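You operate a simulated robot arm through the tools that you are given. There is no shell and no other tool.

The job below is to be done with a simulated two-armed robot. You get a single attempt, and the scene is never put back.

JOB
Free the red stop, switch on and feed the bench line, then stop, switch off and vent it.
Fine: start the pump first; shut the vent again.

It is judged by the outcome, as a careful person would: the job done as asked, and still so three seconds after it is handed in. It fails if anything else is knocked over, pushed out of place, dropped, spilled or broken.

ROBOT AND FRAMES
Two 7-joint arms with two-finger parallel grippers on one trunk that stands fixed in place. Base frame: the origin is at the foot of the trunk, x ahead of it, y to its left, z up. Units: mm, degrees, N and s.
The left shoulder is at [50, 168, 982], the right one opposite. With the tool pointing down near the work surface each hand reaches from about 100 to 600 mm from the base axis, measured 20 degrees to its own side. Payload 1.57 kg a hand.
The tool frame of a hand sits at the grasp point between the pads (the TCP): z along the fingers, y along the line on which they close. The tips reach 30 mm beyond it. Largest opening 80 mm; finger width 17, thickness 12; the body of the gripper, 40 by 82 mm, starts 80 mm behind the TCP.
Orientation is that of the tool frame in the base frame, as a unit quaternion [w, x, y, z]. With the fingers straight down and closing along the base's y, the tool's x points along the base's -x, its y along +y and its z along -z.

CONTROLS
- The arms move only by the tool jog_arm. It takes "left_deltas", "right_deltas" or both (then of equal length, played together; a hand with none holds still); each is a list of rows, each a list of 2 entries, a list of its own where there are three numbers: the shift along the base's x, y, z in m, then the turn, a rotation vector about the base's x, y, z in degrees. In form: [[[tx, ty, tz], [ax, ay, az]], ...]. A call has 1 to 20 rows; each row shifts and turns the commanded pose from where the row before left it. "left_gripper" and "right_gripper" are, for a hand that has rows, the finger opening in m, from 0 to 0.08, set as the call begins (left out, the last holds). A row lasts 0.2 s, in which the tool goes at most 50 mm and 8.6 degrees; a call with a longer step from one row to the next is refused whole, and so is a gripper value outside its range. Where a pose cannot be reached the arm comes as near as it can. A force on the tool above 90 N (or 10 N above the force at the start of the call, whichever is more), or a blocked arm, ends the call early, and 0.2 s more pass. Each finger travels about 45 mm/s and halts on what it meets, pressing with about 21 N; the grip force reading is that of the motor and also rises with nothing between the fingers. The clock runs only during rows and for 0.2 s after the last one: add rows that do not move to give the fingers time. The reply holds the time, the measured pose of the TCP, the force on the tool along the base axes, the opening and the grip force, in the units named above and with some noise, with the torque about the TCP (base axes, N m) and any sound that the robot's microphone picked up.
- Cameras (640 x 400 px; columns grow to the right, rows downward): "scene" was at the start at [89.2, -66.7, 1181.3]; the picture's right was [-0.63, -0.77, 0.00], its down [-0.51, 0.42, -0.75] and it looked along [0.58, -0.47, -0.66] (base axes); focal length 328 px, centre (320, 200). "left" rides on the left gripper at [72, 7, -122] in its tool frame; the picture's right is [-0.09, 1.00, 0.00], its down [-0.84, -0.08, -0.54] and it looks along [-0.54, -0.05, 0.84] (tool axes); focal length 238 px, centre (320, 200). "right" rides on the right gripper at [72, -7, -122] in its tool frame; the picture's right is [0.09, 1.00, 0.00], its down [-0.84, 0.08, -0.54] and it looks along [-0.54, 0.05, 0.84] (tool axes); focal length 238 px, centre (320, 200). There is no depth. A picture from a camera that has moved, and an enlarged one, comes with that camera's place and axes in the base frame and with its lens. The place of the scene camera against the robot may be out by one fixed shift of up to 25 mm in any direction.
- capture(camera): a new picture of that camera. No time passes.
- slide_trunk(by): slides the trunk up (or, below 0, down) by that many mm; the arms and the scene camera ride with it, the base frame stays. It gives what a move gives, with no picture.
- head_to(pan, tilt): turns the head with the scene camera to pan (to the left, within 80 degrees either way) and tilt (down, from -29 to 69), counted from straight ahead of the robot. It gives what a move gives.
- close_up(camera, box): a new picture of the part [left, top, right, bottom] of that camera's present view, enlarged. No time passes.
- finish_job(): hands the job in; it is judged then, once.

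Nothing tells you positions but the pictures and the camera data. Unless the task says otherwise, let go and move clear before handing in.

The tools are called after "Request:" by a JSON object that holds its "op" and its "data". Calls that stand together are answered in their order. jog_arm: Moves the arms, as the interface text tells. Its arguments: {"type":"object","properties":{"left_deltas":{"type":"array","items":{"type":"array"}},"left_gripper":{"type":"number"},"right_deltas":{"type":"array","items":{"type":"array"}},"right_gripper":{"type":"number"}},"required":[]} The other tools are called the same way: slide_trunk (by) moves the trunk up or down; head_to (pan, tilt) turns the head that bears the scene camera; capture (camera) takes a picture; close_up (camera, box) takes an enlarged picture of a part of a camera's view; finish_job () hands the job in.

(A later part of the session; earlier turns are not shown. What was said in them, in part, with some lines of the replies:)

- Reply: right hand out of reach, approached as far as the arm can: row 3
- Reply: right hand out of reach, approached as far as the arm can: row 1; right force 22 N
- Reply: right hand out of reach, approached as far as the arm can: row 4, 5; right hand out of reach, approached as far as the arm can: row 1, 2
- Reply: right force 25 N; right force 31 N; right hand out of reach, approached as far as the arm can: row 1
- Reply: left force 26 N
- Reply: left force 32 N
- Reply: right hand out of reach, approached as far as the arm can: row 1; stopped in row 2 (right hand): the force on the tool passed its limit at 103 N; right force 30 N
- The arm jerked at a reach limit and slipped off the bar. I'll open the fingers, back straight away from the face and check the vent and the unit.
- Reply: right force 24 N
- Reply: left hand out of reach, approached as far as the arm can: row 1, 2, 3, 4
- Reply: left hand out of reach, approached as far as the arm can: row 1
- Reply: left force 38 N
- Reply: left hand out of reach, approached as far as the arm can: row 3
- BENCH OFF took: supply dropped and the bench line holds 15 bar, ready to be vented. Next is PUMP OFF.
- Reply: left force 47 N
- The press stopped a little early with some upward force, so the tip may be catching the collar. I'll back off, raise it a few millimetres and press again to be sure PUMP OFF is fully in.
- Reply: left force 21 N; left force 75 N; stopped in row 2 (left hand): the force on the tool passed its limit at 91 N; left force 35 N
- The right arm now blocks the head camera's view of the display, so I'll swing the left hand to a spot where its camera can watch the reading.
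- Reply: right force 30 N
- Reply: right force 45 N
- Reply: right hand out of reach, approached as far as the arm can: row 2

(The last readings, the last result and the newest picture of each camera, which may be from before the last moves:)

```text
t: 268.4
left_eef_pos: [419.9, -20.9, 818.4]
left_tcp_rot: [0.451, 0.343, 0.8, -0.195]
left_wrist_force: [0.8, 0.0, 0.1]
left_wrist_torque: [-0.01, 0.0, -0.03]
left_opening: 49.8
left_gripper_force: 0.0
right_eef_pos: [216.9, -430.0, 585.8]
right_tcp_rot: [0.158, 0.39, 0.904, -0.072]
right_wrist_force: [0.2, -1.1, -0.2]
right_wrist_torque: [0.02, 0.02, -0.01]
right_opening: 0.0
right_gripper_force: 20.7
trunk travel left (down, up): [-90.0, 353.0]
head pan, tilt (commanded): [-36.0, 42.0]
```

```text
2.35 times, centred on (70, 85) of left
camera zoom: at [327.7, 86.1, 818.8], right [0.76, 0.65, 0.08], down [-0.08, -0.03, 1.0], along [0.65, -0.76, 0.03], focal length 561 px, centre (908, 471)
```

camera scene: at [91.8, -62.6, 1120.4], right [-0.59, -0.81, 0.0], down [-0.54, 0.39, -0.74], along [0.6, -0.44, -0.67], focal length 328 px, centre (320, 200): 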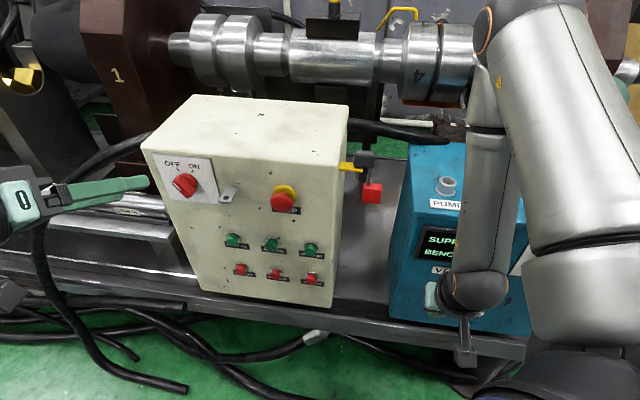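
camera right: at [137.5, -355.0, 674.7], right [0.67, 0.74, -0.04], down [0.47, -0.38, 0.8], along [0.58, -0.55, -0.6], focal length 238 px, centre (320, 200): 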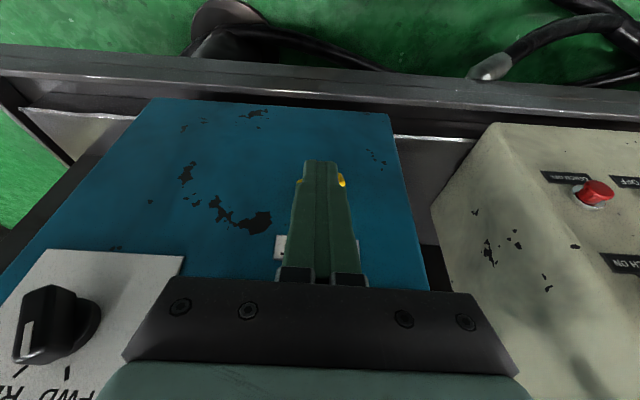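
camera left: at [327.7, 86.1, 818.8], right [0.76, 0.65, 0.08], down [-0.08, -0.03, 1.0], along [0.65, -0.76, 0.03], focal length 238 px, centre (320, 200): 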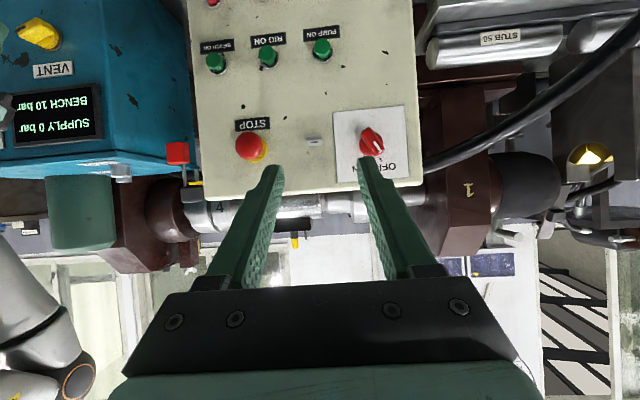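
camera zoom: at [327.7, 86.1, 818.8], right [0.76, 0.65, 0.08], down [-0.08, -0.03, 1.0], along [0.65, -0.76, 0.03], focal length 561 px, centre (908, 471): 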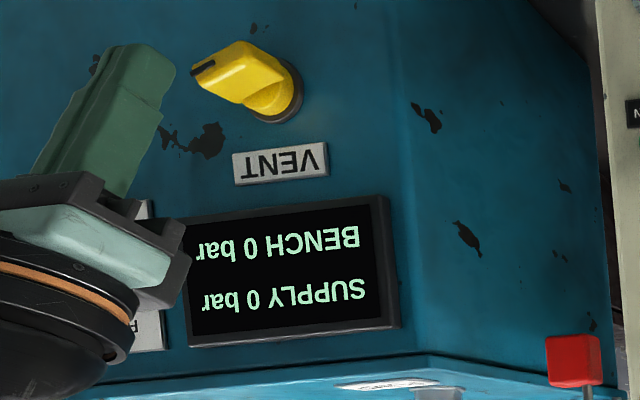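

The bench line is down to 0 bar. Now to shut the vent again: I'll press the bar's left tail downward from above, then finish by pushing its top end to the upright stop.

Request:
{"op": "jog_arm", "data": {"right_deltas": [[[0.0086, 0.0081, 0], [0, 0, 0]], [[0.0086, 0.0081, 0], [0, 0, 0]], [[0.0087, -0.0092, 0], [0, 0, 0]], [[0.0087, -0.0092, 0], [0, 0, 0]], [[0.0087, -0.0092, 0], [0, 0, 0]], [[0, 0, 0], [0, 0, 0]]]}}

Request:
{"op": "close_up", "data": {"camera": "right", "box": [200, 100, 420, 280]}}

```text
t: 269.8
left_eef_pos: [419.9, -21.0, 819.3]
left_tcp_rot: [0.451, 0.343, 0.8, -0.196]
left_wrist_force: [0.0, -0.4, -0.7]
left_wrist_torque: [-0.01, 0.03, -0.01]
left_opening: 50.2
left_gripper_force: 0.0
right_eef_pos: [257.5, -443.4, 582.8]
right_tcp_rot: [0.16, 0.39, 0.904, -0.07]
right_wrist_force: [-0.1, 0.2, 0.1]
right_wrist_torque: [-0.02, 0.01, -0.01]
right_opening: 0.1
right_gripper_force: 21.3
right hand out of reach, approached as far as the arm can: row 4
trunk travel left (down, up): [-90.0, 353.0]
head pan, tilt (commanded): [-36.0, 42.0]
```

```text
2.22 times, centred on (310, 190) of right
camera zoom: at [179.1, -368.4, 672.5], right [0.67, 0.75, -0.03], down [0.47, -0.38, 0.8], along [0.58, -0.55, -0.6], focal length 530 px, centre (342, 222)
```

zoom: 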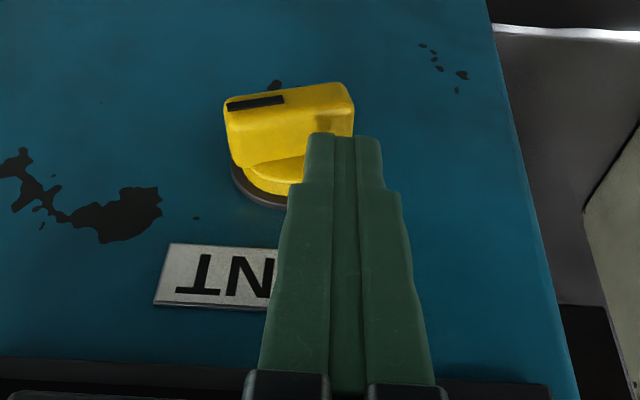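

Request:
{"op": "jog_arm", "data": {"right_deltas": [[[0, 0, -0.005], [0, 0, 0]], [[0, 0, -0.005], [0, 0, 0]], [[0, 0, -0.004], [0, 0, 0]], [[0, 0, -0.004], [0, 0, 0]]]}}

Request:
{"op": "close_up", "data": {"camera": "right", "box": [200, 100, 420, 280]}}

```text
t: 270.8
left_eef_pos: [420.5, -21.2, 818.4]
left_tcp_rot: [0.451, 0.343, 0.8, -0.195]
left_wrist_force: [-0.2, 0.6, 0.1]
left_wrist_torque: [0.02, -0.02, 0.01]
left_opening: 49.9
left_gripper_force: 0.0
right_eef_pos: [258.0, -442.7, 566.0]
right_tcp_rot: [0.158, 0.39, 0.904, -0.071]
right_wrist_force: [3.7, 7.8, -3.2]
right_wrist_torque: [0.24, -0.08, 0.01]
right_opening: 0.2
right_gripper_force: 21.4
trunk travel left (down, up): [-90.0, 353.0]
head pan, tilt (commanded): [-36.0, 42.0]
```

```text
2.22 times, centred on (310, 190) of right
camera zoom: at [179.6, -367.1, 654.7], right [0.67, 0.75, -0.04], down [0.47, -0.38, 0.8], along [0.58, -0.55, -0.61], focal length 530 px, centre (342, 222)
```

zoom: 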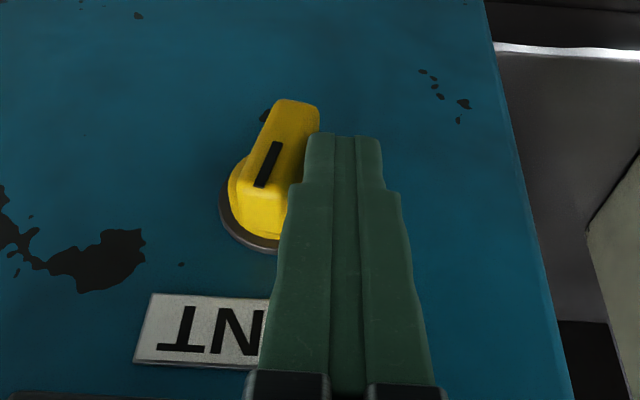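

Nearly upright already. I'll lift clear, go round to the right side of the bar and finish pushing its top end to the stop.

Request:
{"op": "jog_arm", "data": {"right_deltas": [[[0.0029, 0.0027, 0.01], [0, 0, 0]], [[0, 0, 0.014], [0, 0, 0]], [[-0.0096, 0.0101, 0], [0, 0, 0]], [[-0.0096, 0.0101, 0], [0, 0, 0]], [[-0.0096, 0.0101, 0], [0, 0, 0]], [[-0.0217, -0.019, -0.005], [0, 0, 0]], [[-0.0217, -0.019, -0.005], [0, 0, 0]], [[0, 0, 0], [0, 0, 0]]]}}

Request:
{"op": "capture", "data": {"camera": "right"}}

```text
t: 272.6
left_eef_pos: [420.0, -20.9, 818.8]
left_tcp_rot: [0.451, 0.344, 0.8, -0.196]
left_wrist_force: [0.1, 0.6, 0.2]
left_wrist_torque: [-0.02, 0.01, 0.0]
left_opening: 50.0
left_gripper_force: 0.1
right_eef_pos: [190.5, -449.1, 564.8]
right_tcp_rot: [0.158, 0.39, 0.904, -0.072]
right_wrist_force: [0.3, 0.1, 0.6]
right_wrist_torque: [0.02, -0.01, -0.01]
right_opening: 0.0
right_gripper_force: 21.2
right hand out of reach, approached as far as the arm can: row 2
trunk travel left (down, up): [-90.0, 353.0]
head pan, tilt (commanded): [-36.0, 42.0]
```

```text
taken
camera right: at [109.8, -372.7, 654.6], right [0.67, 0.74, -0.04], down [0.47, -0.38, 0.8], along [0.58, -0.55, -0.61], focal length 238 px, centre (320, 200)
```

right: 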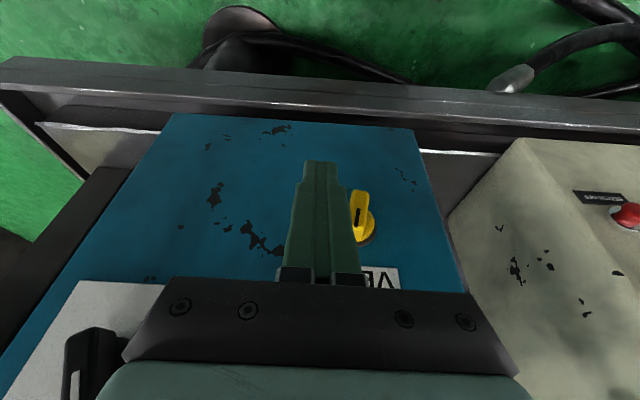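

Request:
{"op": "jog_arm", "data": {"right_deltas": [[[0.0096, -0.0102, 0.0015], [0, 0, 0]], [[0.0096, -0.0102, 0.0015], [0, 0, 0]], [[0.0096, -0.0102, 0.0015], [0, 0, 0]], [[0, 0, 0], [0, 0, 0]]]}}

Request:
{"op": "jog_arm", "data": {"right_deltas": [[[0.0029, 0.00275, 0], [0, 0, 0]], [[0.0029, 0.00275, 0], [0, 0, 0]], [[0.0029, 0.00275, 0], [0, 0, 0]], [[0.0022, 0.0021, 0], [0, 0, 0]], [[0.0015, 0.0014, 0], [0, 0, 0]]]}}

Request:
{"op": "close_up", "data": {"camera": "right", "box": [240, 100, 440, 300]}}

```text
t: 273.6
left_eef_pos: [419.3, -20.6, 818.9]
left_tcp_rot: [0.451, 0.344, 0.8, -0.196]
left_wrist_force: [-0.4, 0.3, 0.0]
left_wrist_torque: [-0.03, 0.02, 0.04]
left_opening: 49.9
left_gripper_force: 0.0
right_eef_pos: [218.0, -479.6, 569.3]
right_tcp_rot: [0.158, 0.39, 0.904, -0.072]
right_wrist_force: [0.4, 0.7, -0.7]
right_wrist_torque: [-0.03, 0.01, 0.03]
right_opening: 0.0
right_gripper_force: 20.8
trunk travel left (down, up): [-90.0, 353.0]
head pan, tilt (commanded): [-36.0, 42.0]
```

```text
t: 274.8
left_eef_pos: [420.3, -21.1, 819.1]
left_tcp_rot: [0.452, 0.342, 0.8, -0.195]
left_wrist_force: [-0.3, 0.0, -0.1]
left_wrist_torque: [-0.02, -0.03, -0.02]
left_opening: 50.1
left_gripper_force: 0.1
right_eef_pos: [229.7, -467.7, 570.4]
right_tcp_rot: [0.159, 0.391, 0.904, -0.072]
right_wrist_force: [-1.7, -1.2, 2.1]
right_wrist_torque: [-0.01, -0.02, -0.03]
right_opening: 0.2
right_gripper_force: 21.4
trunk travel left (down, up): [-90.0, 353.0]
head pan, tilt (commanded): [-36.0, 42.0]
```

```text
2.00 times, centred on (340, 200) of right
camera zoom: at [150.8, -391.7, 659.0], right [0.67, 0.74, -0.04], down [0.47, -0.38, 0.8], along [0.58, -0.55, -0.6], focal length 477 px, centre (280, 200)
```

zoom: 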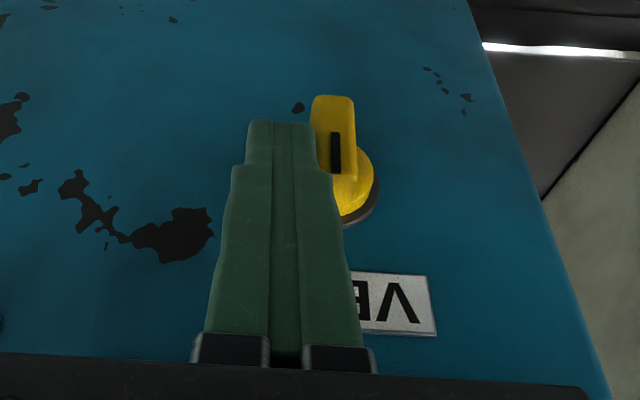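

Request:
{"op": "jog_arm", "data": {"right_deltas": [[[0.0015, 0.0014, 0], [0, 0, 0]], [[0.0015, 0.0014, 0], [0, 0, 0]], [[0.0015, 0.0014, 0], [0, 0, 0]]]}}

Request:
{"op": "close_up", "data": {"camera": "right", "box": [240, 100, 440, 300]}}

```text
t: 275.6
left_eef_pos: [420.0, -21.1, 820.0]
left_tcp_rot: [0.451, 0.342, 0.801, -0.194]
left_wrist_force: [-0.4, 0.0, -0.4]
left_wrist_torque: [-0.02, -0.01, -0.02]
left_opening: 50.1
left_gripper_force: 0.0
right_eef_pos: [229.8, -468.0, 571.2]
right_tcp_rot: [0.156, 0.393, 0.903, -0.076]
right_wrist_force: [-17.4, -20.5, 1.4]
right_wrist_torque: [-0.4, 0.3, -0.24]
right_opening: 0.0
right_gripper_force: 20.9
trunk travel left (down, up): [-90.0, 353.0]
head pan, tilt (commanded): [-36.0, 42.0]
```

```text
2.00 times, centred on (340, 200) of right
camera zoom: at [152.7, -389.7, 659.2], right [0.67, 0.74, -0.05], down [0.47, -0.38, 0.79], along [0.57, -0.56, -0.61], focal length 477 px, centre (280, 200)
```

zoom: 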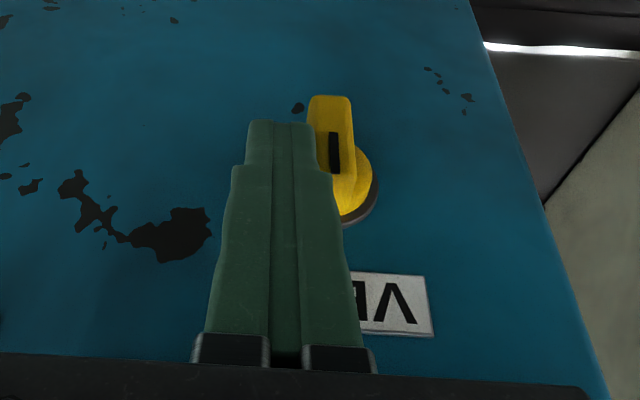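

Request:
{"op": "jog_arm", "data": {"right_deltas": [[[-0.0029, -0.00275, 0], [0, 0, 0]], [[0, 0, 0.008], [0, 0, 0]], [[0.0022, 0.0021, 0], [0, 0, 0]], [[0.0022, 0.0021, 0], [0, 0, 0]], [[0.0015, 0.0014, 0], [0, 0, 0]]]}}

Request:
{"op": "close_up", "data": {"camera": "right", "box": [240, 100, 440, 300]}}

```text
t: 276.8
left_eef_pos: [418.5, -23.6, 819.9]
left_tcp_rot: [0.451, 0.344, 0.8, -0.195]
left_wrist_force: [0.2, -0.1, 0.5]
left_wrist_torque: [0.01, 0.0, 0.0]
left_opening: 49.9
left_gripper_force: 0.1
right_eef_pos: [229.4, -466.9, 577.7]
right_tcp_rot: [0.154, 0.395, 0.902, -0.08]
right_wrist_force: [-27.6, -28.8, -7.6]
right_wrist_torque: [-0.84, 0.91, -0.27]
right_opening: 0.0
right_gripper_force: 21.5
trunk travel left (down, up): [-90.0, 353.0]
head pan, tilt (commanded): [-36.0, 42.0]
```

```text
2.00 times, centred on (340, 200) of right
camera zoom: at [153.7, -388.0, 666.9], right [0.68, 0.74, -0.05], down [0.48, -0.38, 0.79], along [0.56, -0.56, -0.61], focal length 477 px, centre (280, 200)
```

zoom: 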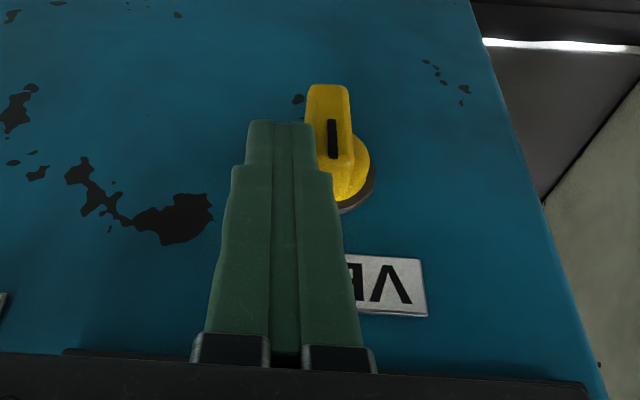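

Firmly against the shut stop. I'll back the right hand away from the vent and take a full look at everything.

Request:
{"op": "jog_arm", "data": {"right_deltas": [[[-0.0051, -0.0048, 0], [0, 0, 0]], [[-0.0096, 0.0101, 0], [0, 0, 0]], [[-0.0096, 0.0101, 0], [0, 0, 0]], [[-0.0096, 0.0101, 0.005], [0, 0, 0]], [[-0.0096, 0.0101, 0.005], [0, 0, 0]], [[0, 0, 0], [0, 0, 0]]]}}

Request:
{"op": "capture", "data": {"camera": "right"}}

Request:
{"op": "capture", "data": {"camera": "left"}}

Request:
{"op": "close_up", "data": {"camera": "left", "box": [0, 0, 140, 170]}}

```text
t: 278.2
left_eef_pos: [420.1, -21.5, 819.9]
left_tcp_rot: [0.452, 0.343, 0.8, -0.196]
left_wrist_force: [0.0, 0.5, 0.2]
left_wrist_torque: [0.03, 0.0, 0.0]
left_opening: 49.9
left_gripper_force: 0.0
right_eef_pos: [194.7, -425.8, 587.7]
right_tcp_rot: [0.158, 0.39, 0.904, -0.071]
right_wrist_force: [-0.1, 0.1, 0.6]
right_wrist_torque: [-0.02, 0.03, 0.02]
right_opening: 0.2
right_gripper_force: 21.0
trunk travel left (down, up): [-90.0, 353.0]
head pan, tilt (commanded): [-36.0, 42.0]
```

```text
taken
camera right: at [115.5, -349.7, 677.0], right [0.67, 0.75, -0.04], down [0.47, -0.38, 0.8], along [0.58, -0.55, -0.61], focal length 238 px, centre (320, 200)
```

right: 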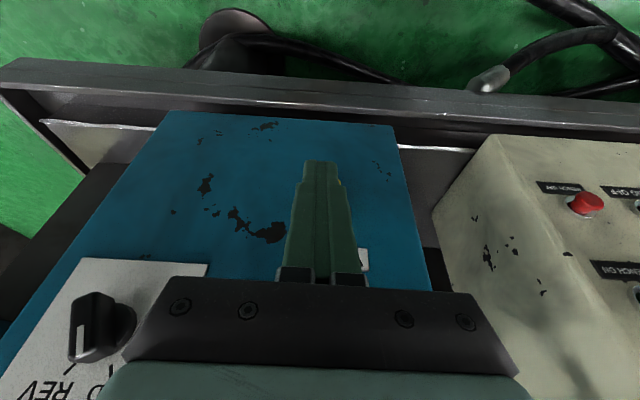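

```text
taken
camera left: at [327.7, 86.2, 818.9], right [0.76, 0.65, 0.08], down [-0.08, -0.03, 1.0], along [0.65, -0.76, 0.03], focal length 238 px, centre (320, 200)
```

left: 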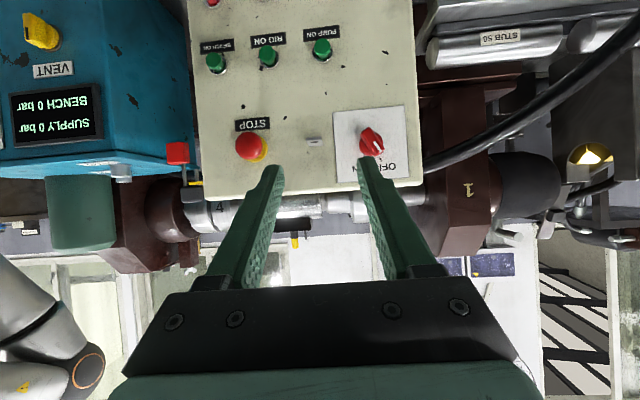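

```text
2.35 times, centred on (70, 85) of left
camera zoom: at [327.7, 86.2, 818.9], right [0.76, 0.65, 0.08], down [-0.08, -0.03, 1.0], along [0.65, -0.76, 0.03], focal length 561 px, centre (908, 471)
```

zoom: 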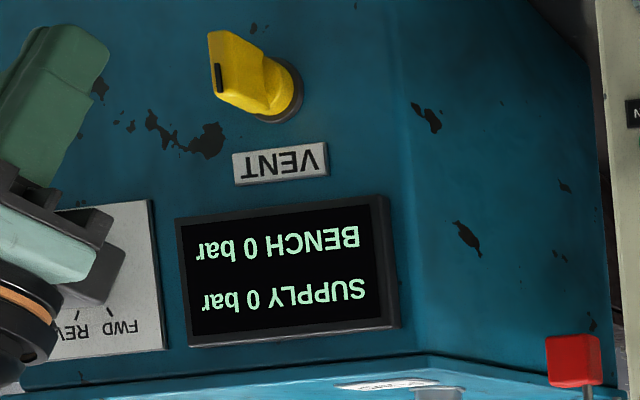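

Both lines read 0 bar and the vent is shut. The reading only just reached zero, though, so a trace of pressure may be trapped; to vent it thoroughly I'll open it once more the same way and leave it open longer.

Request:
{"op": "jog_arm", "data": {"right_deltas": [[[0.0192, 0.0115, -0.0064], [0, 0, 0]], [[0.0192, 0.0115, -0.0064], [0, 0, 0]], [[0.0105, -0.0112, 0], [0, 0, 0]], [[0.0105, -0.0112, 0], [0, 0, 0]], [[0.0105, -0.0112, 0], [0, 0, 0]], [[0, 0, 0], [0, 0, 0]]]}}

Request:
{"op": "close_up", "data": {"camera": "right", "box": [200, 100, 400, 280]}}

```text
t: 279.6
left_eef_pos: [421.3, -21.3, 819.9]
left_tcp_rot: [0.451, 0.343, 0.8, -0.195]
left_wrist_force: [-0.3, -0.1, 0.7]
left_wrist_torque: [0.04, 0.01, -0.03]
left_opening: 50.1
left_gripper_force: 0.1
right_eef_pos: [255.9, -432.4, 573.8]
right_tcp_rot: [0.159, 0.391, 0.904, -0.069]
right_wrist_force: [0.9, -0.2, 0.4]
right_wrist_torque: [0.0, 0.01, 0.01]
right_opening: 0.1
right_gripper_force: 21.0
right hand out of reach, approached as far as the arm can: row 3
trunk travel left (down, up): [-90.0, 353.0]
head pan, tilt (commanded): [-36.0, 42.0]
```

```text
2.22 times, centred on (300, 190) of right
camera zoom: at [176.8, -356.3, 662.5], right [0.67, 0.75, -0.03], down [0.47, -0.38, 0.8], along [0.58, -0.55, -0.6], focal length 530 px, centre (364, 222)
```

zoom: 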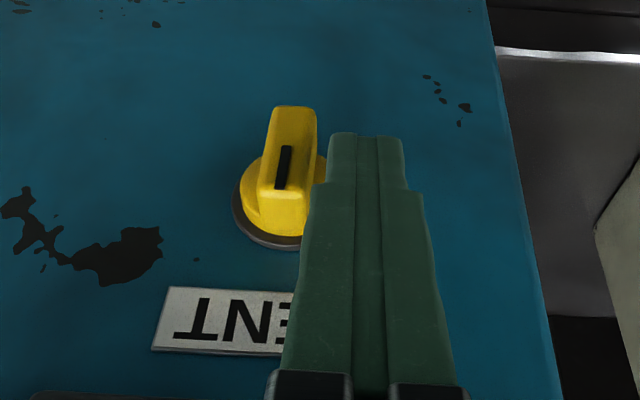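

Request:
{"op": "jog_arm", "data": {"right_deltas": [[[0.0062, -0.0065, 0.002], [0, 0, 0]], [[0, 0, 0], [0, 0, 0]]]}}

Request:
{"op": "jog_arm", "data": {"right_deltas": [[[-0.0029, -0.00275, 0], [0, 0, 0]], [[-0.0022, -0.0021, 0], [0, 0, 0]], [[-0.0022, -0.0021, 0], [0, 0, 0]]]}}

Request:
{"op": "close_up", "data": {"camera": "right", "box": [200, 100, 400, 280]}}

```text
t: 280.2
left_eef_pos: [419.6, -22.0, 819.7]
left_tcp_rot: [0.451, 0.343, 0.8, -0.196]
left_wrist_force: [0.4, 0.0, 0.1]
left_wrist_torque: [0.01, 0.0, 0.01]
left_opening: 49.8
left_gripper_force: 0.0
right_eef_pos: [262.1, -439.8, 575.1]
right_tcp_rot: [0.16, 0.391, 0.904, -0.069]
right_wrist_force: [-0.7, 0.0, 0.1]
right_wrist_torque: [-0.02, -0.02, 0.04]
right_opening: 0.0
right_gripper_force: 21.3
trunk travel left (down, up): [-90.0, 353.0]
head pan, tilt (commanded): [-36.0, 42.0]
```

```text
t: 281.0
left_eef_pos: [419.3, -20.2, 819.6]
left_tcp_rot: [0.452, 0.343, 0.8, -0.196]
left_wrist_force: [-0.4, -0.4, 0.6]
left_wrist_torque: [0.0, 0.01, -0.01]
left_opening: 50.1
left_gripper_force: 0.1
right_eef_pos: [256.7, -443.7, 575.3]
right_tcp_rot: [0.16, 0.388, 0.905, -0.07]
right_wrist_force: [6.1, 9.5, 7.3]
right_wrist_torque: [0.22, -0.16, -0.01]
right_opening: 0.3
right_gripper_force: 21.0
trunk travel left (down, up): [-90.0, 353.0]
head pan, tilt (commanded): [-36.0, 42.0]
```

```text
2.22 times, centred on (300, 190) of right
camera zoom: at [177.3, -368.3, 665.6], right [0.66, 0.75, -0.03], down [0.47, -0.38, 0.8], along [0.58, -0.54, -0.6], focal length 530 px, centre (364, 222)
```

zoom: 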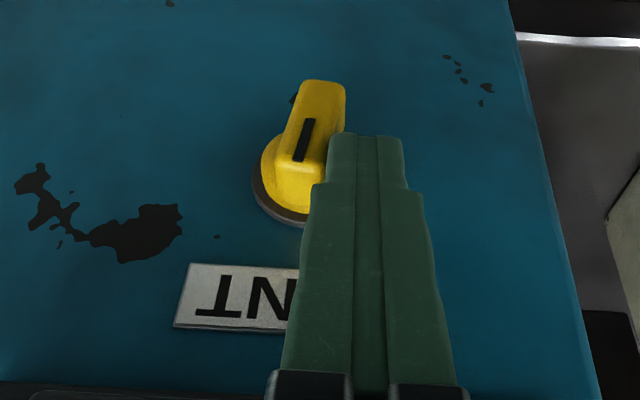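

It's turning nicely now, so I'll continue the sweep.

Request:
{"op": "jog_arm", "data": {"right_deltas": [[[-0.0022, -0.0021, 0], [0, 0, 0]], [[-0.0022, -0.0021, 0], [0, 0, 0]], [[-0.0022, -0.0021, 0], [0, 0, 0]], [[-0.0022, -0.0021, 0], [0, 0, 0]]]}}

Request:
{"op": "close_up", "data": {"camera": "right", "box": [200, 100, 400, 280]}}

```text
t: 282.0
left_eef_pos: [418.2, -19.7, 819.9]
left_tcp_rot: [0.452, 0.344, 0.799, -0.197]
left_wrist_force: [-0.6, 0.2, -0.3]
left_wrist_torque: [-0.03, 0.0, 0.0]
left_opening: 50.1
left_gripper_force: 0.0
right_eef_pos: [246.9, -453.2, 578.1]
right_tcp_rot: [0.161, 0.39, 0.904, -0.072]
right_wrist_force: [5.1, 10.4, 28.2]
right_wrist_torque: [0.18, -0.2, -0.14]
right_opening: 0.1
right_gripper_force: 20.5
trunk travel left (down, up): [-90.0, 353.0]
head pan, tilt (commanded): [-36.0, 42.0]
```

```text
2.22 times, centred on (300, 190) of right
camera zoom: at [167.8, -376.5, 666.2], right [0.66, 0.75, -0.04], down [0.47, -0.38, 0.8], along [0.58, -0.55, -0.6], focal length 530 px, centre (364, 222)
```

zoom: 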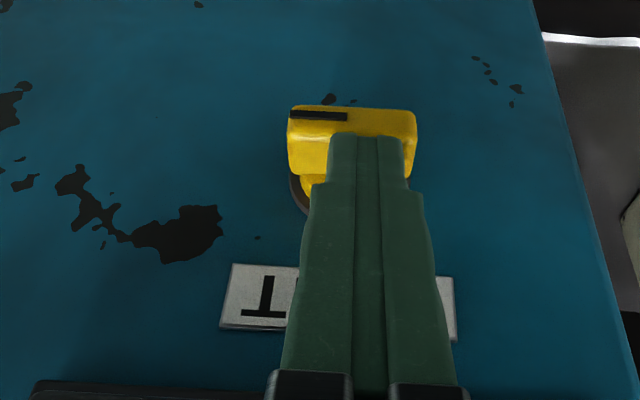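

The vent is fully open again. I'll lift the finger off, back away slightly, and give it a good half minute.

Request:
{"op": "jog_arm", "data": {"right_deltas": [[[0, 0, 0.006], [0, 0, 0]], [[-0.0087, 0.0092, 0.0], [0, 0, 0]], [[-0.0087, 0.0092, 0], [0, 0, 0]], [[-0.0087, 0.0092, 0], [0, 0, 0]], [[0, 0, 0], [0, 0, 0]], [[0, 0, 0], [0, 0, 0]], [[0, 0, 0], [0, 0, 0]], [[0, 0, 0], [0, 0, 0]], [[0, 0, 0], [0, 0, 0]], [[0, 0, 0], [0, 0, 0]], [[0, 0, 0], [0, 0, 0]], [[0, 0, 0], [0, 0, 0]], [[0, 0, 0], [0, 0, 0]], [[0, 0, 0], [0, 0, 0]], [[0, 0, 0], [0, 0, 0]], [[0, 0, 0], [0, 0, 0]], [[0, 0, 0], [0, 0, 0]], [[0, 0, 0], [0, 0, 0]], [[0, 0, 0], [0, 0, 0]], [[0, 0, 0], [0, 0, 0]]]}}

Request:
{"op": "jog_arm", "data": {"right_deltas": [[[0, 0, 0], [0, 0, 0]], [[0, 0, 0], [0, 0, 0]], [[0, 0, 0], [0, 0, 0]], [[0, 0, 0], [0, 0, 0]], [[0, 0, 0], [0, 0, 0]], [[0, 0, 0], [0, 0, 0]], [[0, 0, 0], [0, 0, 0]], [[0, 0, 0], [0, 0, 0]], [[0, 0, 0], [0, 0, 0]], [[0, 0, 0], [0, 0, 0]], [[0, 0, 0], [0, 0, 0]], [[0, 0, 0], [0, 0, 0]], [[0, 0, 0], [0, 0, 0]], [[0, 0, 0], [0, 0, 0]], [[0, 0, 0], [0, 0, 0]], [[0, 0, 0], [0, 0, 0]], [[0, 0, 0], [0, 0, 0]], [[0, 0, 0], [0, 0, 0]], [[0, 0, 0], [0, 0, 0]], [[0, 0, 0], [0, 0, 0]]]}}

Request:
{"op": "jog_arm", "data": {"right_deltas": [[[0, 0, 0], [0, 0, 0]], [[0, 0, 0], [0, 0, 0]], [[0, 0, 0], [0, 0, 0]], [[0, 0, 0], [0, 0, 0]], [[0, 0, 0], [0, 0, 0]], [[0, 0, 0], [0, 0, 0]], [[0, 0, 0], [0, 0, 0]], [[0, 0, 0], [0, 0, 0]], [[0, 0, 0], [0, 0, 0]], [[0, 0, 0], [0, 0, 0]], [[0, 0, 0], [0, 0, 0]], [[0, 0, 0], [0, 0, 0]], [[0, 0, 0], [0, 0, 0]], [[0, 0, 0], [0, 0, 0]], [[0, 0, 0], [0, 0, 0]], [[0, 0, 0], [0, 0, 0]], [[0, 0, 0], [0, 0, 0]], [[0, 0, 0], [0, 0, 0]], [[0, 0, 0], [0, 0, 0]], [[0, 0, 0], [0, 0, 0]]]}}

Request:
{"op": "jog_arm", "data": {"right_deltas": [[[0, 0, 0], [0, 0, 0]], [[0, 0, 0], [0, 0, 0]], [[0, 0, 0], [0, 0, 0]], [[0, 0, 0], [0, 0, 0]], [[0, 0, 0], [0, 0, 0]], [[0, 0, 0], [0, 0, 0]], [[0, 0, 0], [0, 0, 0]], [[0, 0, 0], [0, 0, 0]], [[0, 0, 0], [0, 0, 0]], [[0, 0, 0], [0, 0, 0]], [[0, 0, 0], [0, 0, 0]], [[0, 0, 0], [0, 0, 0]], [[0, 0, 0], [0, 0, 0]], [[0, 0, 0], [0, 0, 0]], [[0, 0, 0], [0, 0, 0]], [[0, 0, 0], [0, 0, 0]], [[0, 0, 0], [0, 0, 0]], [[0, 0, 0], [0, 0, 0]], [[0, 0, 0], [0, 0, 0]], [[0, 0, 0], [0, 0, 0]]]}}

Request:
{"op": "jog_arm", "data": {"right_deltas": [[[0, 0, 0], [0, 0, 0]], [[0, 0, 0], [0, 0, 0]], [[0, 0, 0], [0, 0, 0]], [[0, 0, 0], [0, 0, 0]], [[0, 0, 0], [0, 0, 0]], [[0, 0, 0], [0, 0, 0]], [[0, 0, 0], [0, 0, 0]], [[0, 0, 0], [0, 0, 0]], [[0, 0, 0], [0, 0, 0]], [[0, 0, 0], [0, 0, 0]], [[0, 0, 0], [0, 0, 0]], [[0, 0, 0], [0, 0, 0]], [[0, 0, 0], [0, 0, 0]], [[0, 0, 0], [0, 0, 0]], [[0, 0, 0], [0, 0, 0]], [[0, 0, 0], [0, 0, 0]], [[0, 0, 0], [0, 0, 0]], [[0, 0, 0], [0, 0, 0]], [[0, 0, 0], [0, 0, 0]], [[0, 0, 0], [0, 0, 0]]]}}

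Request:
{"op": "close_up", "data": {"camera": "left", "box": [0, 0, 140, 170]}}

Request:
{"op": "close_up", "data": {"camera": "right", "box": [200, 100, 400, 280]}}

```text
t: 286.2
left_eef_pos: [419.1, -21.5, 819.8]
left_tcp_rot: [0.451, 0.344, 0.8, -0.196]
left_wrist_force: [-0.4, 0.2, -1.4]
left_wrist_torque: [0.01, 0.05, 0.04]
left_opening: 50.1
left_gripper_force: 0.1
right_eef_pos: [220.5, -424.4, 582.6]
right_tcp_rot: [0.158, 0.39, 0.904, -0.072]
right_wrist_force: [-0.1, 0.2, -0.4]
right_wrist_torque: [-0.02, -0.02, 0.01]
right_opening: 0.0
right_gripper_force: 20.9
trunk travel left (down, up): [-90.0, 353.0]
head pan, tilt (commanded): [-36.0, 42.0]
```

```text
t: 290.4
left_eef_pos: [420.0, -21.4, 820.1]
left_tcp_rot: [0.452, 0.343, 0.8, -0.196]
left_wrist_force: [0.1, 0.4, -0.9]
left_wrist_torque: [-0.01, -0.01, 0.03]
left_opening: 49.9
left_gripper_force: 0.1
right_eef_pos: [220.5, -424.8, 582.3]
right_tcp_rot: [0.158, 0.39, 0.905, -0.071]
right_wrist_force: [0.5, 0.6, 0.1]
right_wrist_torque: [0.0, 0.01, -0.02]
right_opening: 0.3
right_gripper_force: 21.1
trunk travel left (down, up): [-90.0, 353.0]
head pan, tilt (commanded): [-36.0, 42.0]
```

```text
t: 294.6
left_eef_pos: [420.3, -21.3, 819.3]
left_tcp_rot: [0.452, 0.343, 0.8, -0.196]
left_wrist_force: [-0.4, -0.9, 0.7]
left_wrist_torque: [-0.01, 0.0, 0.0]
left_opening: 50.0
left_gripper_force: 0.0
right_eef_pos: [219.4, -426.0, 582.7]
right_tcp_rot: [0.158, 0.39, 0.904, -0.071]
right_wrist_force: [0.3, -0.6, -0.1]
right_wrist_torque: [0.01, -0.04, 0.0]
right_opening: 0.0
right_gripper_force: 20.8
trunk travel left (down, up): [-90.0, 353.0]
head pan, tilt (commanded): [-36.0, 42.0]
```

```text
t: 298.8
left_eef_pos: [420.0, -20.4, 818.8]
left_tcp_rot: [0.451, 0.343, 0.8, -0.196]
left_wrist_force: [-0.5, 0.2, 0.1]
left_wrist_torque: [-0.01, 0.01, 0.0]
left_opening: 49.9
left_gripper_force: 0.0
right_eef_pos: [219.9, -426.8, 581.7]
right_tcp_rot: [0.157, 0.391, 0.904, -0.072]
right_wrist_force: [0.2, 0.4, 1.3]
right_wrist_torque: [0.01, 0.0, 0.03]
right_opening: 0.0
right_gripper_force: 20.8
trunk travel left (down, up): [-90.0, 353.0]
head pan, tilt (commanded): [-36.0, 42.0]
```

```text
t: 303.0
left_eef_pos: [417.6, -21.6, 819.6]
left_tcp_rot: [0.451, 0.344, 0.8, -0.196]
left_wrist_force: [0.3, 0.3, -0.3]
left_wrist_torque: [0.0, 0.01, 0.01]
left_opening: 49.7
left_gripper_force: 0.1
right_eef_pos: [220.7, -425.8, 582.2]
right_tcp_rot: [0.158, 0.39, 0.904, -0.071]
right_wrist_force: [-0.3, -0.5, 0.2]
right_wrist_torque: [0.01, 0.0, 0.03]
right_opening: 0.0
right_gripper_force: 20.9
trunk travel left (down, up): [-90.0, 353.0]
head pan, tilt (commanded): [-36.0, 42.0]
```

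```text
2.35 times, centred on (70, 85) of left
camera zoom: at [327.7, 86.1, 818.8], right [0.76, 0.65, 0.08], down [-0.08, -0.03, 1.0], along [0.65, -0.76, 0.03], focal length 561 px, centre (908, 471)
```

zoom: 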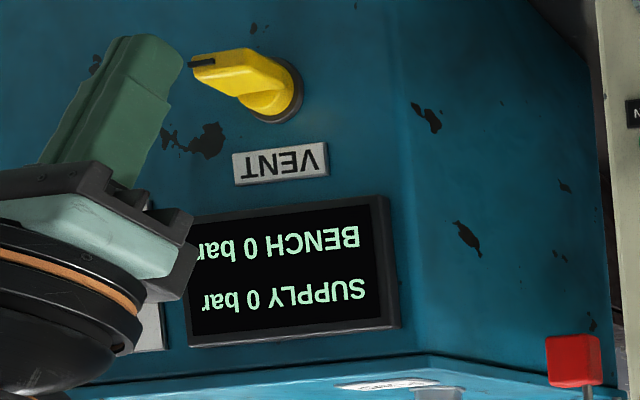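

```text
2.22 times, centred on (300, 190) of right
camera zoom: at [141.5, -349.4, 671.0], right [0.67, 0.74, -0.04], down [0.47, -0.38, 0.8], along [0.58, -0.55, -0.6], focal length 530 px, centre (364, 222)
```

zoom: 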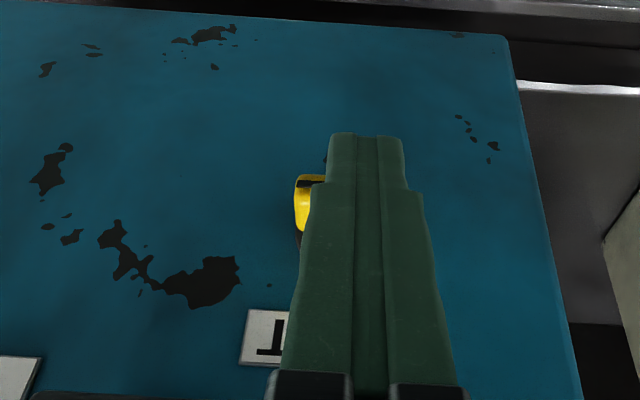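

Fully vented. Now I'll shut it again with the same two pushes, first the tail downward.

Request:
{"op": "jog_arm", "data": {"right_deltas": [[[0.0113, 0.0107, 0.002], [0, 0, 0]], [[0.0088, -0.0093, 0], [0, 0, 0]], [[0.0088, -0.0093, 0], [0, 0, 0]], [[0.0088, -0.0093, 0], [0, 0, 0]], [[0, 0, 0], [0, 0, 0]]]}}

Request:
{"op": "close_up", "data": {"camera": "right", "box": [200, 100, 420, 280]}}

```text
t: 304.2
left_eef_pos: [419.1, -21.6, 819.5]
left_tcp_rot: [0.451, 0.343, 0.8, -0.196]
left_wrist_force: [0.6, 0.6, 0.2]
left_wrist_torque: [-0.03, 0.0, -0.01]
left_opening: 50.2
left_gripper_force: 0.1
right_eef_pos: [257.6, -443.1, 583.0]
right_tcp_rot: [0.16, 0.39, 0.904, -0.07]
right_wrist_force: [0.3, -0.1, -0.1]
right_wrist_torque: [0.01, -0.01, 0.0]
right_opening: 0.0
right_gripper_force: 20.9
trunk travel left (down, up): [-90.0, 353.0]
head pan, tilt (commanded): [-36.0, 42.0]
```

```text
2.22 times, centred on (310, 190) of right
camera zoom: at [178.8, -367.9, 672.3], right [0.67, 0.75, -0.03], down [0.47, -0.38, 0.8], along [0.58, -0.55, -0.6], focal length 530 px, centre (342, 222)
```

zoom: 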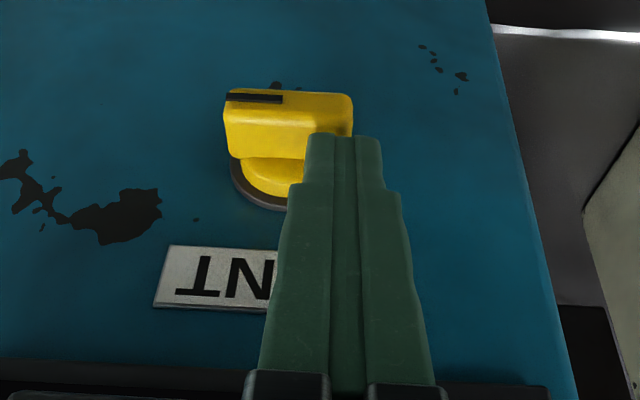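

Request:
{"op": "jog_arm", "data": {"right_deltas": [[[0, 0, -0.005], [0, 0, 0]], [[0, 0, -0.005], [0, 0, 0]], [[0, 0, -0.004], [0, 0, 0]], [[0, 0, -0.004], [0, 0, 0]]]}}

Request:
{"op": "close_up", "data": {"camera": "right", "box": [200, 100, 420, 280]}}

```text
t: 305.2
left_eef_pos: [420.5, -20.5, 818.6]
left_tcp_rot: [0.45, 0.344, 0.8, -0.196]
left_wrist_force: [0.0, 0.3, 0.3]
left_wrist_torque: [-0.01, -0.01, -0.04]
left_opening: 50.0
left_gripper_force: 0.1
right_eef_pos: [258.4, -443.3, 565.3]
right_tcp_rot: [0.16, 0.389, 0.904, -0.071]
right_wrist_force: [8.3, 11.2, -5.1]
right_wrist_torque: [0.41, -0.26, 0.01]
right_opening: 0.0
right_gripper_force: 20.6
trunk travel left (down, up): [-90.0, 353.0]
head pan, tilt (commanded): [-36.0, 42.0]
```

```text
2.22 times, centred on (310, 190) of right
camera zoom: at [179.8, -366.5, 654.5], right [0.66, 0.75, -0.04], down [0.47, -0.38, 0.8], along [0.58, -0.55, -0.6], focal length 530 px, centre (342, 222)
```

zoom: 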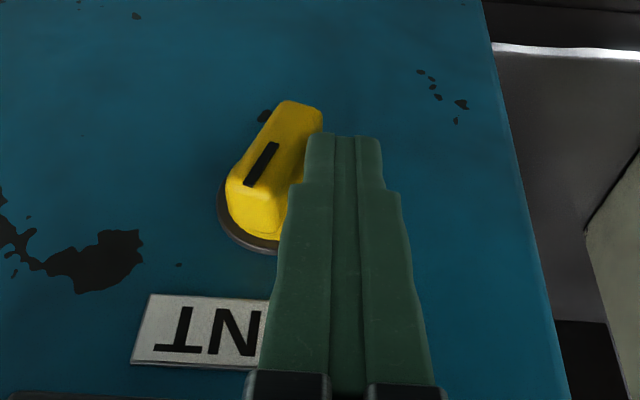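

Request:
{"op": "jog_arm", "data": {"right_deltas": [[[0.0029, 0.0027, 0.01], [0, 0, 0]], [[0, 0, 0.014], [0, 0, 0]], [[-0.0096, 0.0101, 0], [0, 0, 0]], [[-0.0096, 0.0101, 0], [0, 0, 0]], [[-0.0096, 0.0101, 0], [0, 0, 0]], [[-0.0217, -0.019, -0.005], [0, 0, 0]], [[-0.0217, -0.019, -0.005], [0, 0, 0]], [[0, 0, 0], [0, 0, 0]]]}}

Request:
{"op": "capture", "data": {"camera": "right"}}

```text
t: 307.0
left_eef_pos: [420.1, -21.6, 819.0]
left_tcp_rot: [0.452, 0.343, 0.8, -0.195]
left_wrist_force: [0.8, -0.4, 0.1]
left_wrist_torque: [0.02, 0.0, 0.01]
left_opening: 50.1
left_gripper_force: 0.0
right_eef_pos: [187.6, -449.1, 564.8]
right_tcp_rot: [0.158, 0.39, 0.904, -0.073]
right_wrist_force: [0.3, -0.4, 0.0]
right_wrist_torque: [0.0, 0.02, 0.0]
right_opening: 0.0
right_gripper_force: 21.1
right hand out of reach, approached as far as the arm can: row 2
trunk travel left (down, up): [-90.0, 353.0]
head pan, tilt (commanded): [-36.0, 42.0]
```

```text
taken
camera right: at [108.5, -372.2, 654.2], right [0.67, 0.74, -0.04], down [0.47, -0.38, 0.8], along [0.58, -0.55, -0.61], focal length 238 px, centre (320, 200)
```

right: 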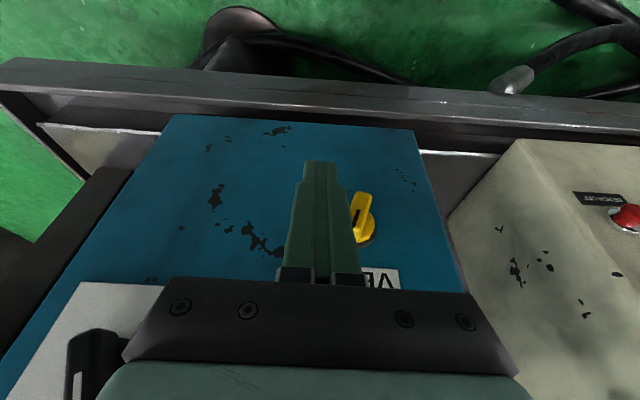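

Request:
{"op": "jog_arm", "data": {"right_deltas": [[[0.0096, -0.0102, 0.0015], [0, 0, 0]], [[0.0096, -0.0102, 0.0015], [0, 0, 0]], [[0.0096, -0.0102, 0.0015], [0, 0, 0]], [[0, 0, 0], [0, 0, 0]]]}}

Request:
{"op": "jog_arm", "data": {"right_deltas": [[[0.0029, 0.00275, 0], [0, 0, 0]], [[0.0029, 0.00275, 0], [0, 0, 0]], [[0.0029, 0.00275, 0], [0, 0, 0]], [[0.0029, 0.00275, 0], [0, 0, 0]], [[0.0022, 0.0021, 0], [0, 0, 0]]]}}

Request:
{"op": "close_up", "data": {"camera": "right", "box": [240, 100, 440, 300]}}

```text
t: 308.0
left_eef_pos: [420.2, -22.1, 818.9]
left_tcp_rot: [0.451, 0.343, 0.8, -0.196]
left_wrist_force: [1.1, -0.4, 0.3]
left_wrist_torque: [0.0, -0.04, -0.02]
left_opening: 49.9
left_gripper_force: 0.1
right_eef_pos: [217.3, -478.8, 571.4]
right_tcp_rot: [0.158, 0.391, 0.904, -0.072]
right_wrist_force: [-0.3, -0.1, 0.9]
right_wrist_torque: [-0.01, 0.02, -0.02]
right_opening: 0.1
right_gripper_force: 21.1
trunk travel left (down, up): [-90.0, 353.0]
head pan, tilt (commanded): [-36.0, 42.0]
```

```text
t: 309.2
left_eef_pos: [421.0, -21.6, 819.4]
left_tcp_rot: [0.451, 0.343, 0.8, -0.196]
left_wrist_force: [0.4, 0.5, -0.2]
left_wrist_torque: [-0.01, 0.02, -0.01]
left_opening: 50.0
left_gripper_force: 0.1
right_eef_pos: [229.3, -465.8, 570.2]
right_tcp_rot: [0.158, 0.391, 0.904, -0.073]
right_wrist_force: [-6.5, -7.3, 2.1]
right_wrist_torque: [-0.14, 0.05, -0.11]
right_opening: 0.0
right_gripper_force: 20.6
trunk travel left (down, up): [-90.0, 353.0]
head pan, tilt (commanded): [-36.0, 42.0]
```

```text
2.00 times, centred on (340, 200) of right
camera zoom: at [151.1, -390.2, 658.9], right [0.67, 0.74, -0.04], down [0.47, -0.38, 0.8], along [0.58, -0.55, -0.6], focal length 477 px, centre (280, 200)
```

zoom: 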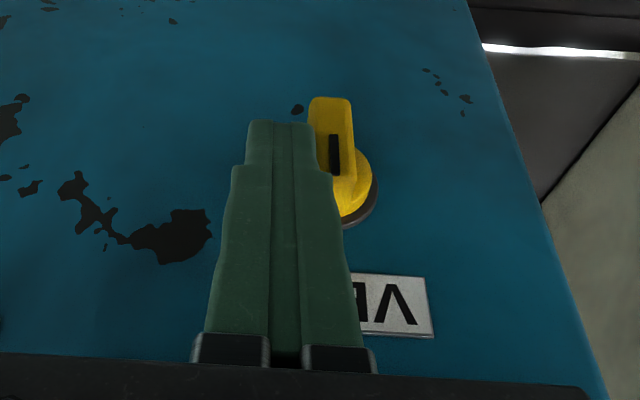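

The bar is upright; now a firm final push at its very end to seat it on the shut stop.

Request:
{"op": "jog_arm", "data": {"right_deltas": [[[-0.0015, -0.0014, 0], [0, 0, 0]], [[0, 0, 0.007], [0, 0, 0]], [[0.0022, 0.0021, 0], [0, 0, 0]], [[0.0022, 0.0021, 0], [0, 0, 0]]]}}

Request:
{"op": "close_up", "data": {"camera": "right", "box": [240, 100, 440, 300]}}

```text
t: 310.2
left_eef_pos: [419.5, -21.1, 819.5]
left_tcp_rot: [0.451, 0.343, 0.8, -0.195]
left_wrist_force: [0.6, 0.2, 0.4]
left_wrist_torque: [-0.02, 0.03, 0.0]
left_opening: 49.9
left_gripper_force: 0.1
right_eef_pos: [230.5, -466.8, 578.2]
right_tcp_rot: [0.157, 0.393, 0.903, -0.075]
right_wrist_force: [-15.4, -19.1, 0.4]
right_wrist_torque: [-0.54, 0.48, -0.19]
right_opening: 0.0
right_gripper_force: 20.8
trunk travel left (down, up): [-90.0, 353.0]
head pan, tilt (commanded): [-36.0, 42.0]
```

```text
2.00 times, centred on (340, 200) of right
camera zoom: at [152.0, -388.9, 666.1], right [0.67, 0.74, -0.05], down [0.47, -0.38, 0.79], along [0.57, -0.55, -0.61], focal length 477 px, centre (280, 200)
```

zoom: 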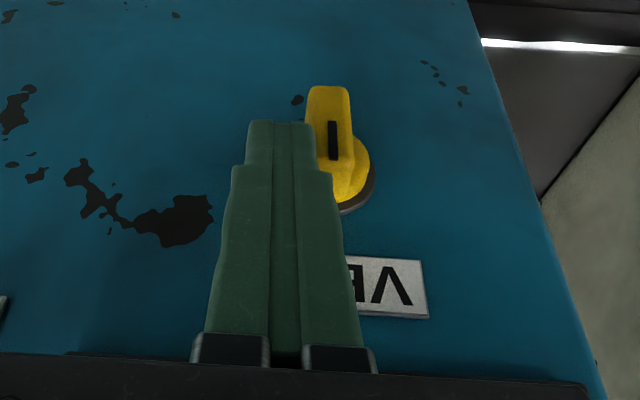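

Seated on the shut stop. I'll back the right hand well clear and do a final inspection of everything.

Request:
{"op": "jog_arm", "data": {"right_deltas": [[[-0.0058, -0.0055, 0], [0, 0, 0]], [[-0.0096, 0.0101, 0], [0, 0, 0]], [[-0.0096, 0.0101, 0], [0, 0, 0]], [[-0.0096, 0.0101, 0.005], [0, 0, 0]], [[-0.0096, 0.0101, 0.005], [0, 0, 0]], [[-0.0145, -0.0137, 0.01], [0, 0, 0]], [[-0.0145, -0.0137, 0.01], [0, 0, 0]], [[0, 0, 0], [0, 0, 0]]]}}

Request:
{"op": "capture", "data": {"camera": "scene"}}

Request:
{"op": "capture", "data": {"camera": "left"}}

Request:
{"op": "capture", "data": {"camera": "right"}}

Request:
{"op": "close_up", "data": {"camera": "left", "box": [0, 0, 160, 180]}}

```text
t: 312.0
left_eef_pos: [420.3, -21.3, 819.4]
left_tcp_rot: [0.45, 0.343, 0.801, -0.195]
left_wrist_force: [0.3, -0.4, 0.6]
left_wrist_torque: [0.03, 0.01, 0.01]
left_opening: 50.0
left_gripper_force: 0.0
right_eef_pos: [161.4, -458.4, 606.6]
right_tcp_rot: [0.159, 0.39, 0.904, -0.071]
right_wrist_force: [0.6, -0.3, 0.5]
right_wrist_torque: [-0.02, 0.01, 0.01]
right_opening: 0.1
right_gripper_force: 20.7
trunk travel left (down, up): [-90.0, 353.0]
head pan, tilt (commanded): [-36.0, 42.0]
```

```text
taken
camera scene: at [91.7, -62.6, 1120.4], right [-0.59, -0.81, 0.0], down [-0.54, 0.39, -0.74], along [0.6, -0.44, -0.67], focal length 328 px, centre (320, 200)
```

scene: 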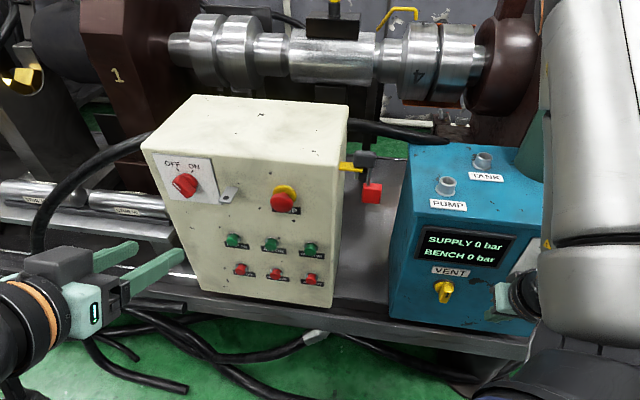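

```text
taken
camera left: at [327.7, 86.1, 818.9], right [0.76, 0.65, 0.08], down [-0.08, -0.03, 1.0], along [0.65, -0.76, 0.03], focal length 238 px, centre (320, 200)
```

left: 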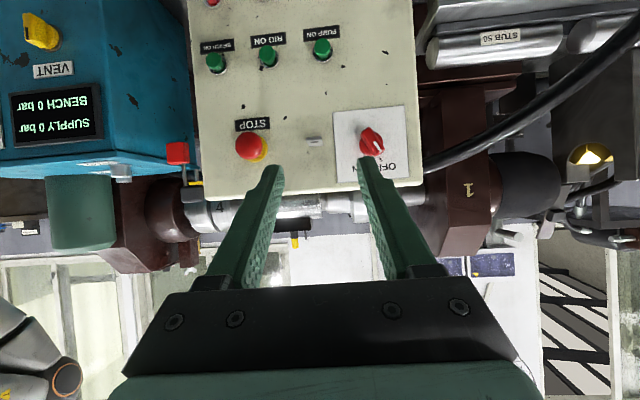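

```text
taken
camera right: at [82.0, -381.5, 695.0], right [0.67, 0.75, -0.04], down [0.47, -0.38, 0.8], along [0.58, -0.55, -0.61], focal length 238 px, centre (320, 200)
```

right: 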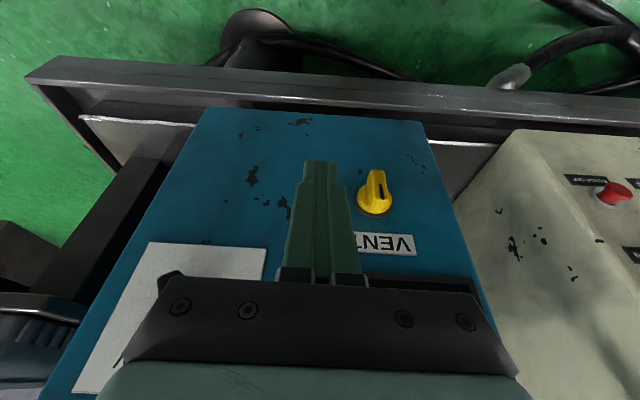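

```text
2.22 times, centred on (80, 90) of left
camera zoom: at [327.7, 86.1, 818.9], right [0.76, 0.65, 0.08], down [-0.08, -0.03, 1.0], along [0.65, -0.76, 0.03], focal length 530 px, centre (853, 444)
```

zoom: 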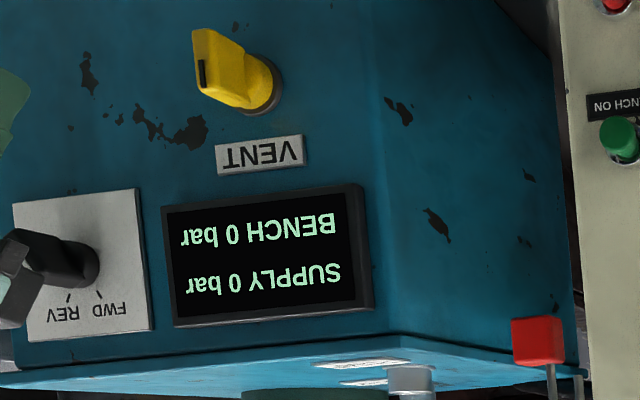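

All good: stop free, switch OFF, both lines at 0 bar, vent shut. I'll lift the right hand a bit further away for a clear last look at the selector.

Request:
{"op": "jog_arm", "data": {"right_deltas": [[[0.01, 0.005, 0.03], [0, 0, 0]], [[0.01, 0.005, 0.03], [0, 0, 0]], [[0, 0, 0], [0, 0, 0]]]}}

Request:
{"op": "capture", "data": {"camera": "right"}}

Request:
{"op": "close_up", "data": {"camera": "right", "box": [80, 160, 300, 340]}}

Request:
{"op": "close_up", "data": {"camera": "scene", "box": [140, 90, 400, 310]}}

```text
t: 312.8
left_eef_pos: [419.8, -22.0, 820.3]
left_tcp_rot: [0.451, 0.343, 0.8, -0.196]
left_wrist_force: [0.4, 0.2, -0.6]
left_wrist_torque: [0.01, 0.0, -0.03]
left_opening: 50.0
left_gripper_force: 0.1
right_eef_pos: [186.6, -469.5, 647.0]
right_tcp_rot: [0.159, 0.39, 0.904, -0.073]
right_wrist_force: [-0.3, -0.5, 0.4]
right_wrist_torque: [-0.01, -0.02, 0.02]
right_opening: 0.0
right_gripper_force: 21.1
right hand out of reach, approached as far as the arm can: row 1, 2
trunk travel left (down, up): [-90.0, 353.0]
head pan, tilt (commanded): [-36.0, 42.0]
```

```text
taken
camera right: at [108.2, -393.1, 736.6], right [0.67, 0.74, -0.04], down [0.47, -0.38, 0.79], along [0.58, -0.55, -0.61], focal length 238 px, centre (320, 200)
```

right: 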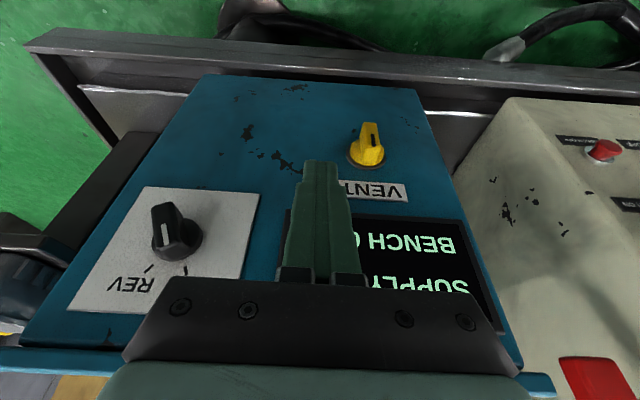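

```text
2.22 times, centred on (190, 250) of right
camera zoom: at [108.2, -393.1, 736.6], right [0.67, 0.74, -0.04], down [0.47, -0.38, 0.79], along [0.58, -0.55, -0.61], focal length 530 px, centre (609, 89)
```

zoom: 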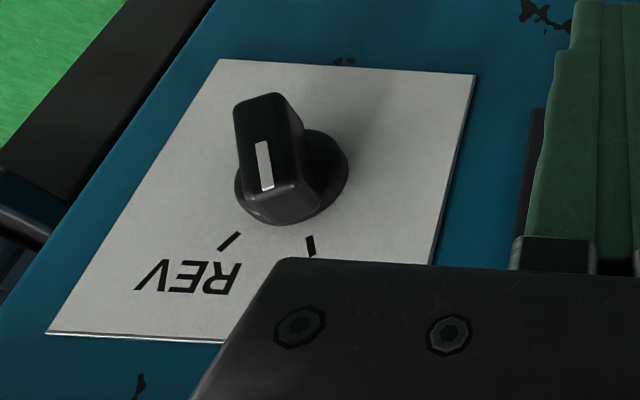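

```text
1.82 times, centred on (270, 200) of scene
camera zoom: at [91.7, -62.6, 1120.4], right [-0.59, -0.81, 0.0], down [-0.54, 0.39, -0.74], along [0.6, -0.44, -0.67], focal length 597 px, centre (411, 200)
```

zoom: 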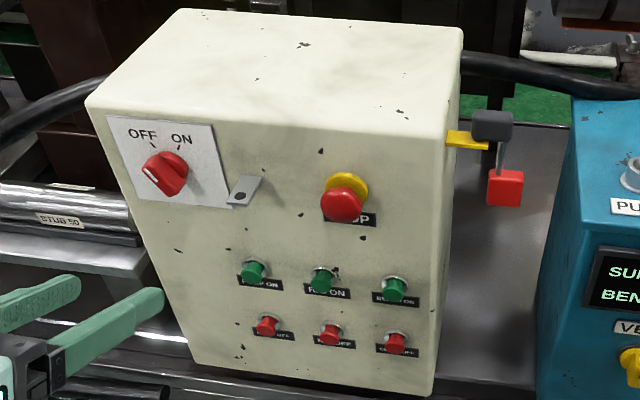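

I see the selector back at FWD, the switch at OFF, the stop free and the padlock undisturbed. The vent is upright and shut, both lines read 0 bar, and both hands are clear, so I'll hand the job in.

Request:
{"op": "finish_job", "data": {}}

```text
The job is handed in.
```

I freed the red stop, switched the line on, fed the bench, then stopped it, switched off, vented it and shut the vent again. I've handed the job in. Nothing was knocked over or moved out of place in the pictures I took.

At the end:
- **Stop:** the red stop is pulled out and stays out. It turned out to be a push-pull type.
- **Switch:** the main switch is at OFF.
- **Bench line:** I pressed PUMP ON before BENCH ON. The line reached 15 bar, and I then pressed BENCH OFF and PUMP OFF.
- **Vent:** I opened it twice. The first time the display only just reached zero, so I opened it again for about 20 seconds to clear any trapped pressure. Both readings are 0 bar and the vent is shut against its end stop.

Some things happened that you didn't ask for:
- **Extra steps:** the display showed 0 until BENCH ON was pressed, so I thought the pump wasn't running. Looking for the cause, I:
  - cycled the main switch once;
  - pressed PUMP ON and PUMP OFF several times;
  - turned the vent;
  - set FWD/REV to REV, then back to FWD.
- **Hard contacts:** the right hand hit the top of the blue unit at about 99 N and slipped off the vent at about 103 N. The left hand pressed PUMP OFF at about 91 N. Pictures taken after the two right-hand contacts showed the blue unit had not moved.

I took "stop" to mean the OFF buttons, so the red stop is left free rather than pressed in.
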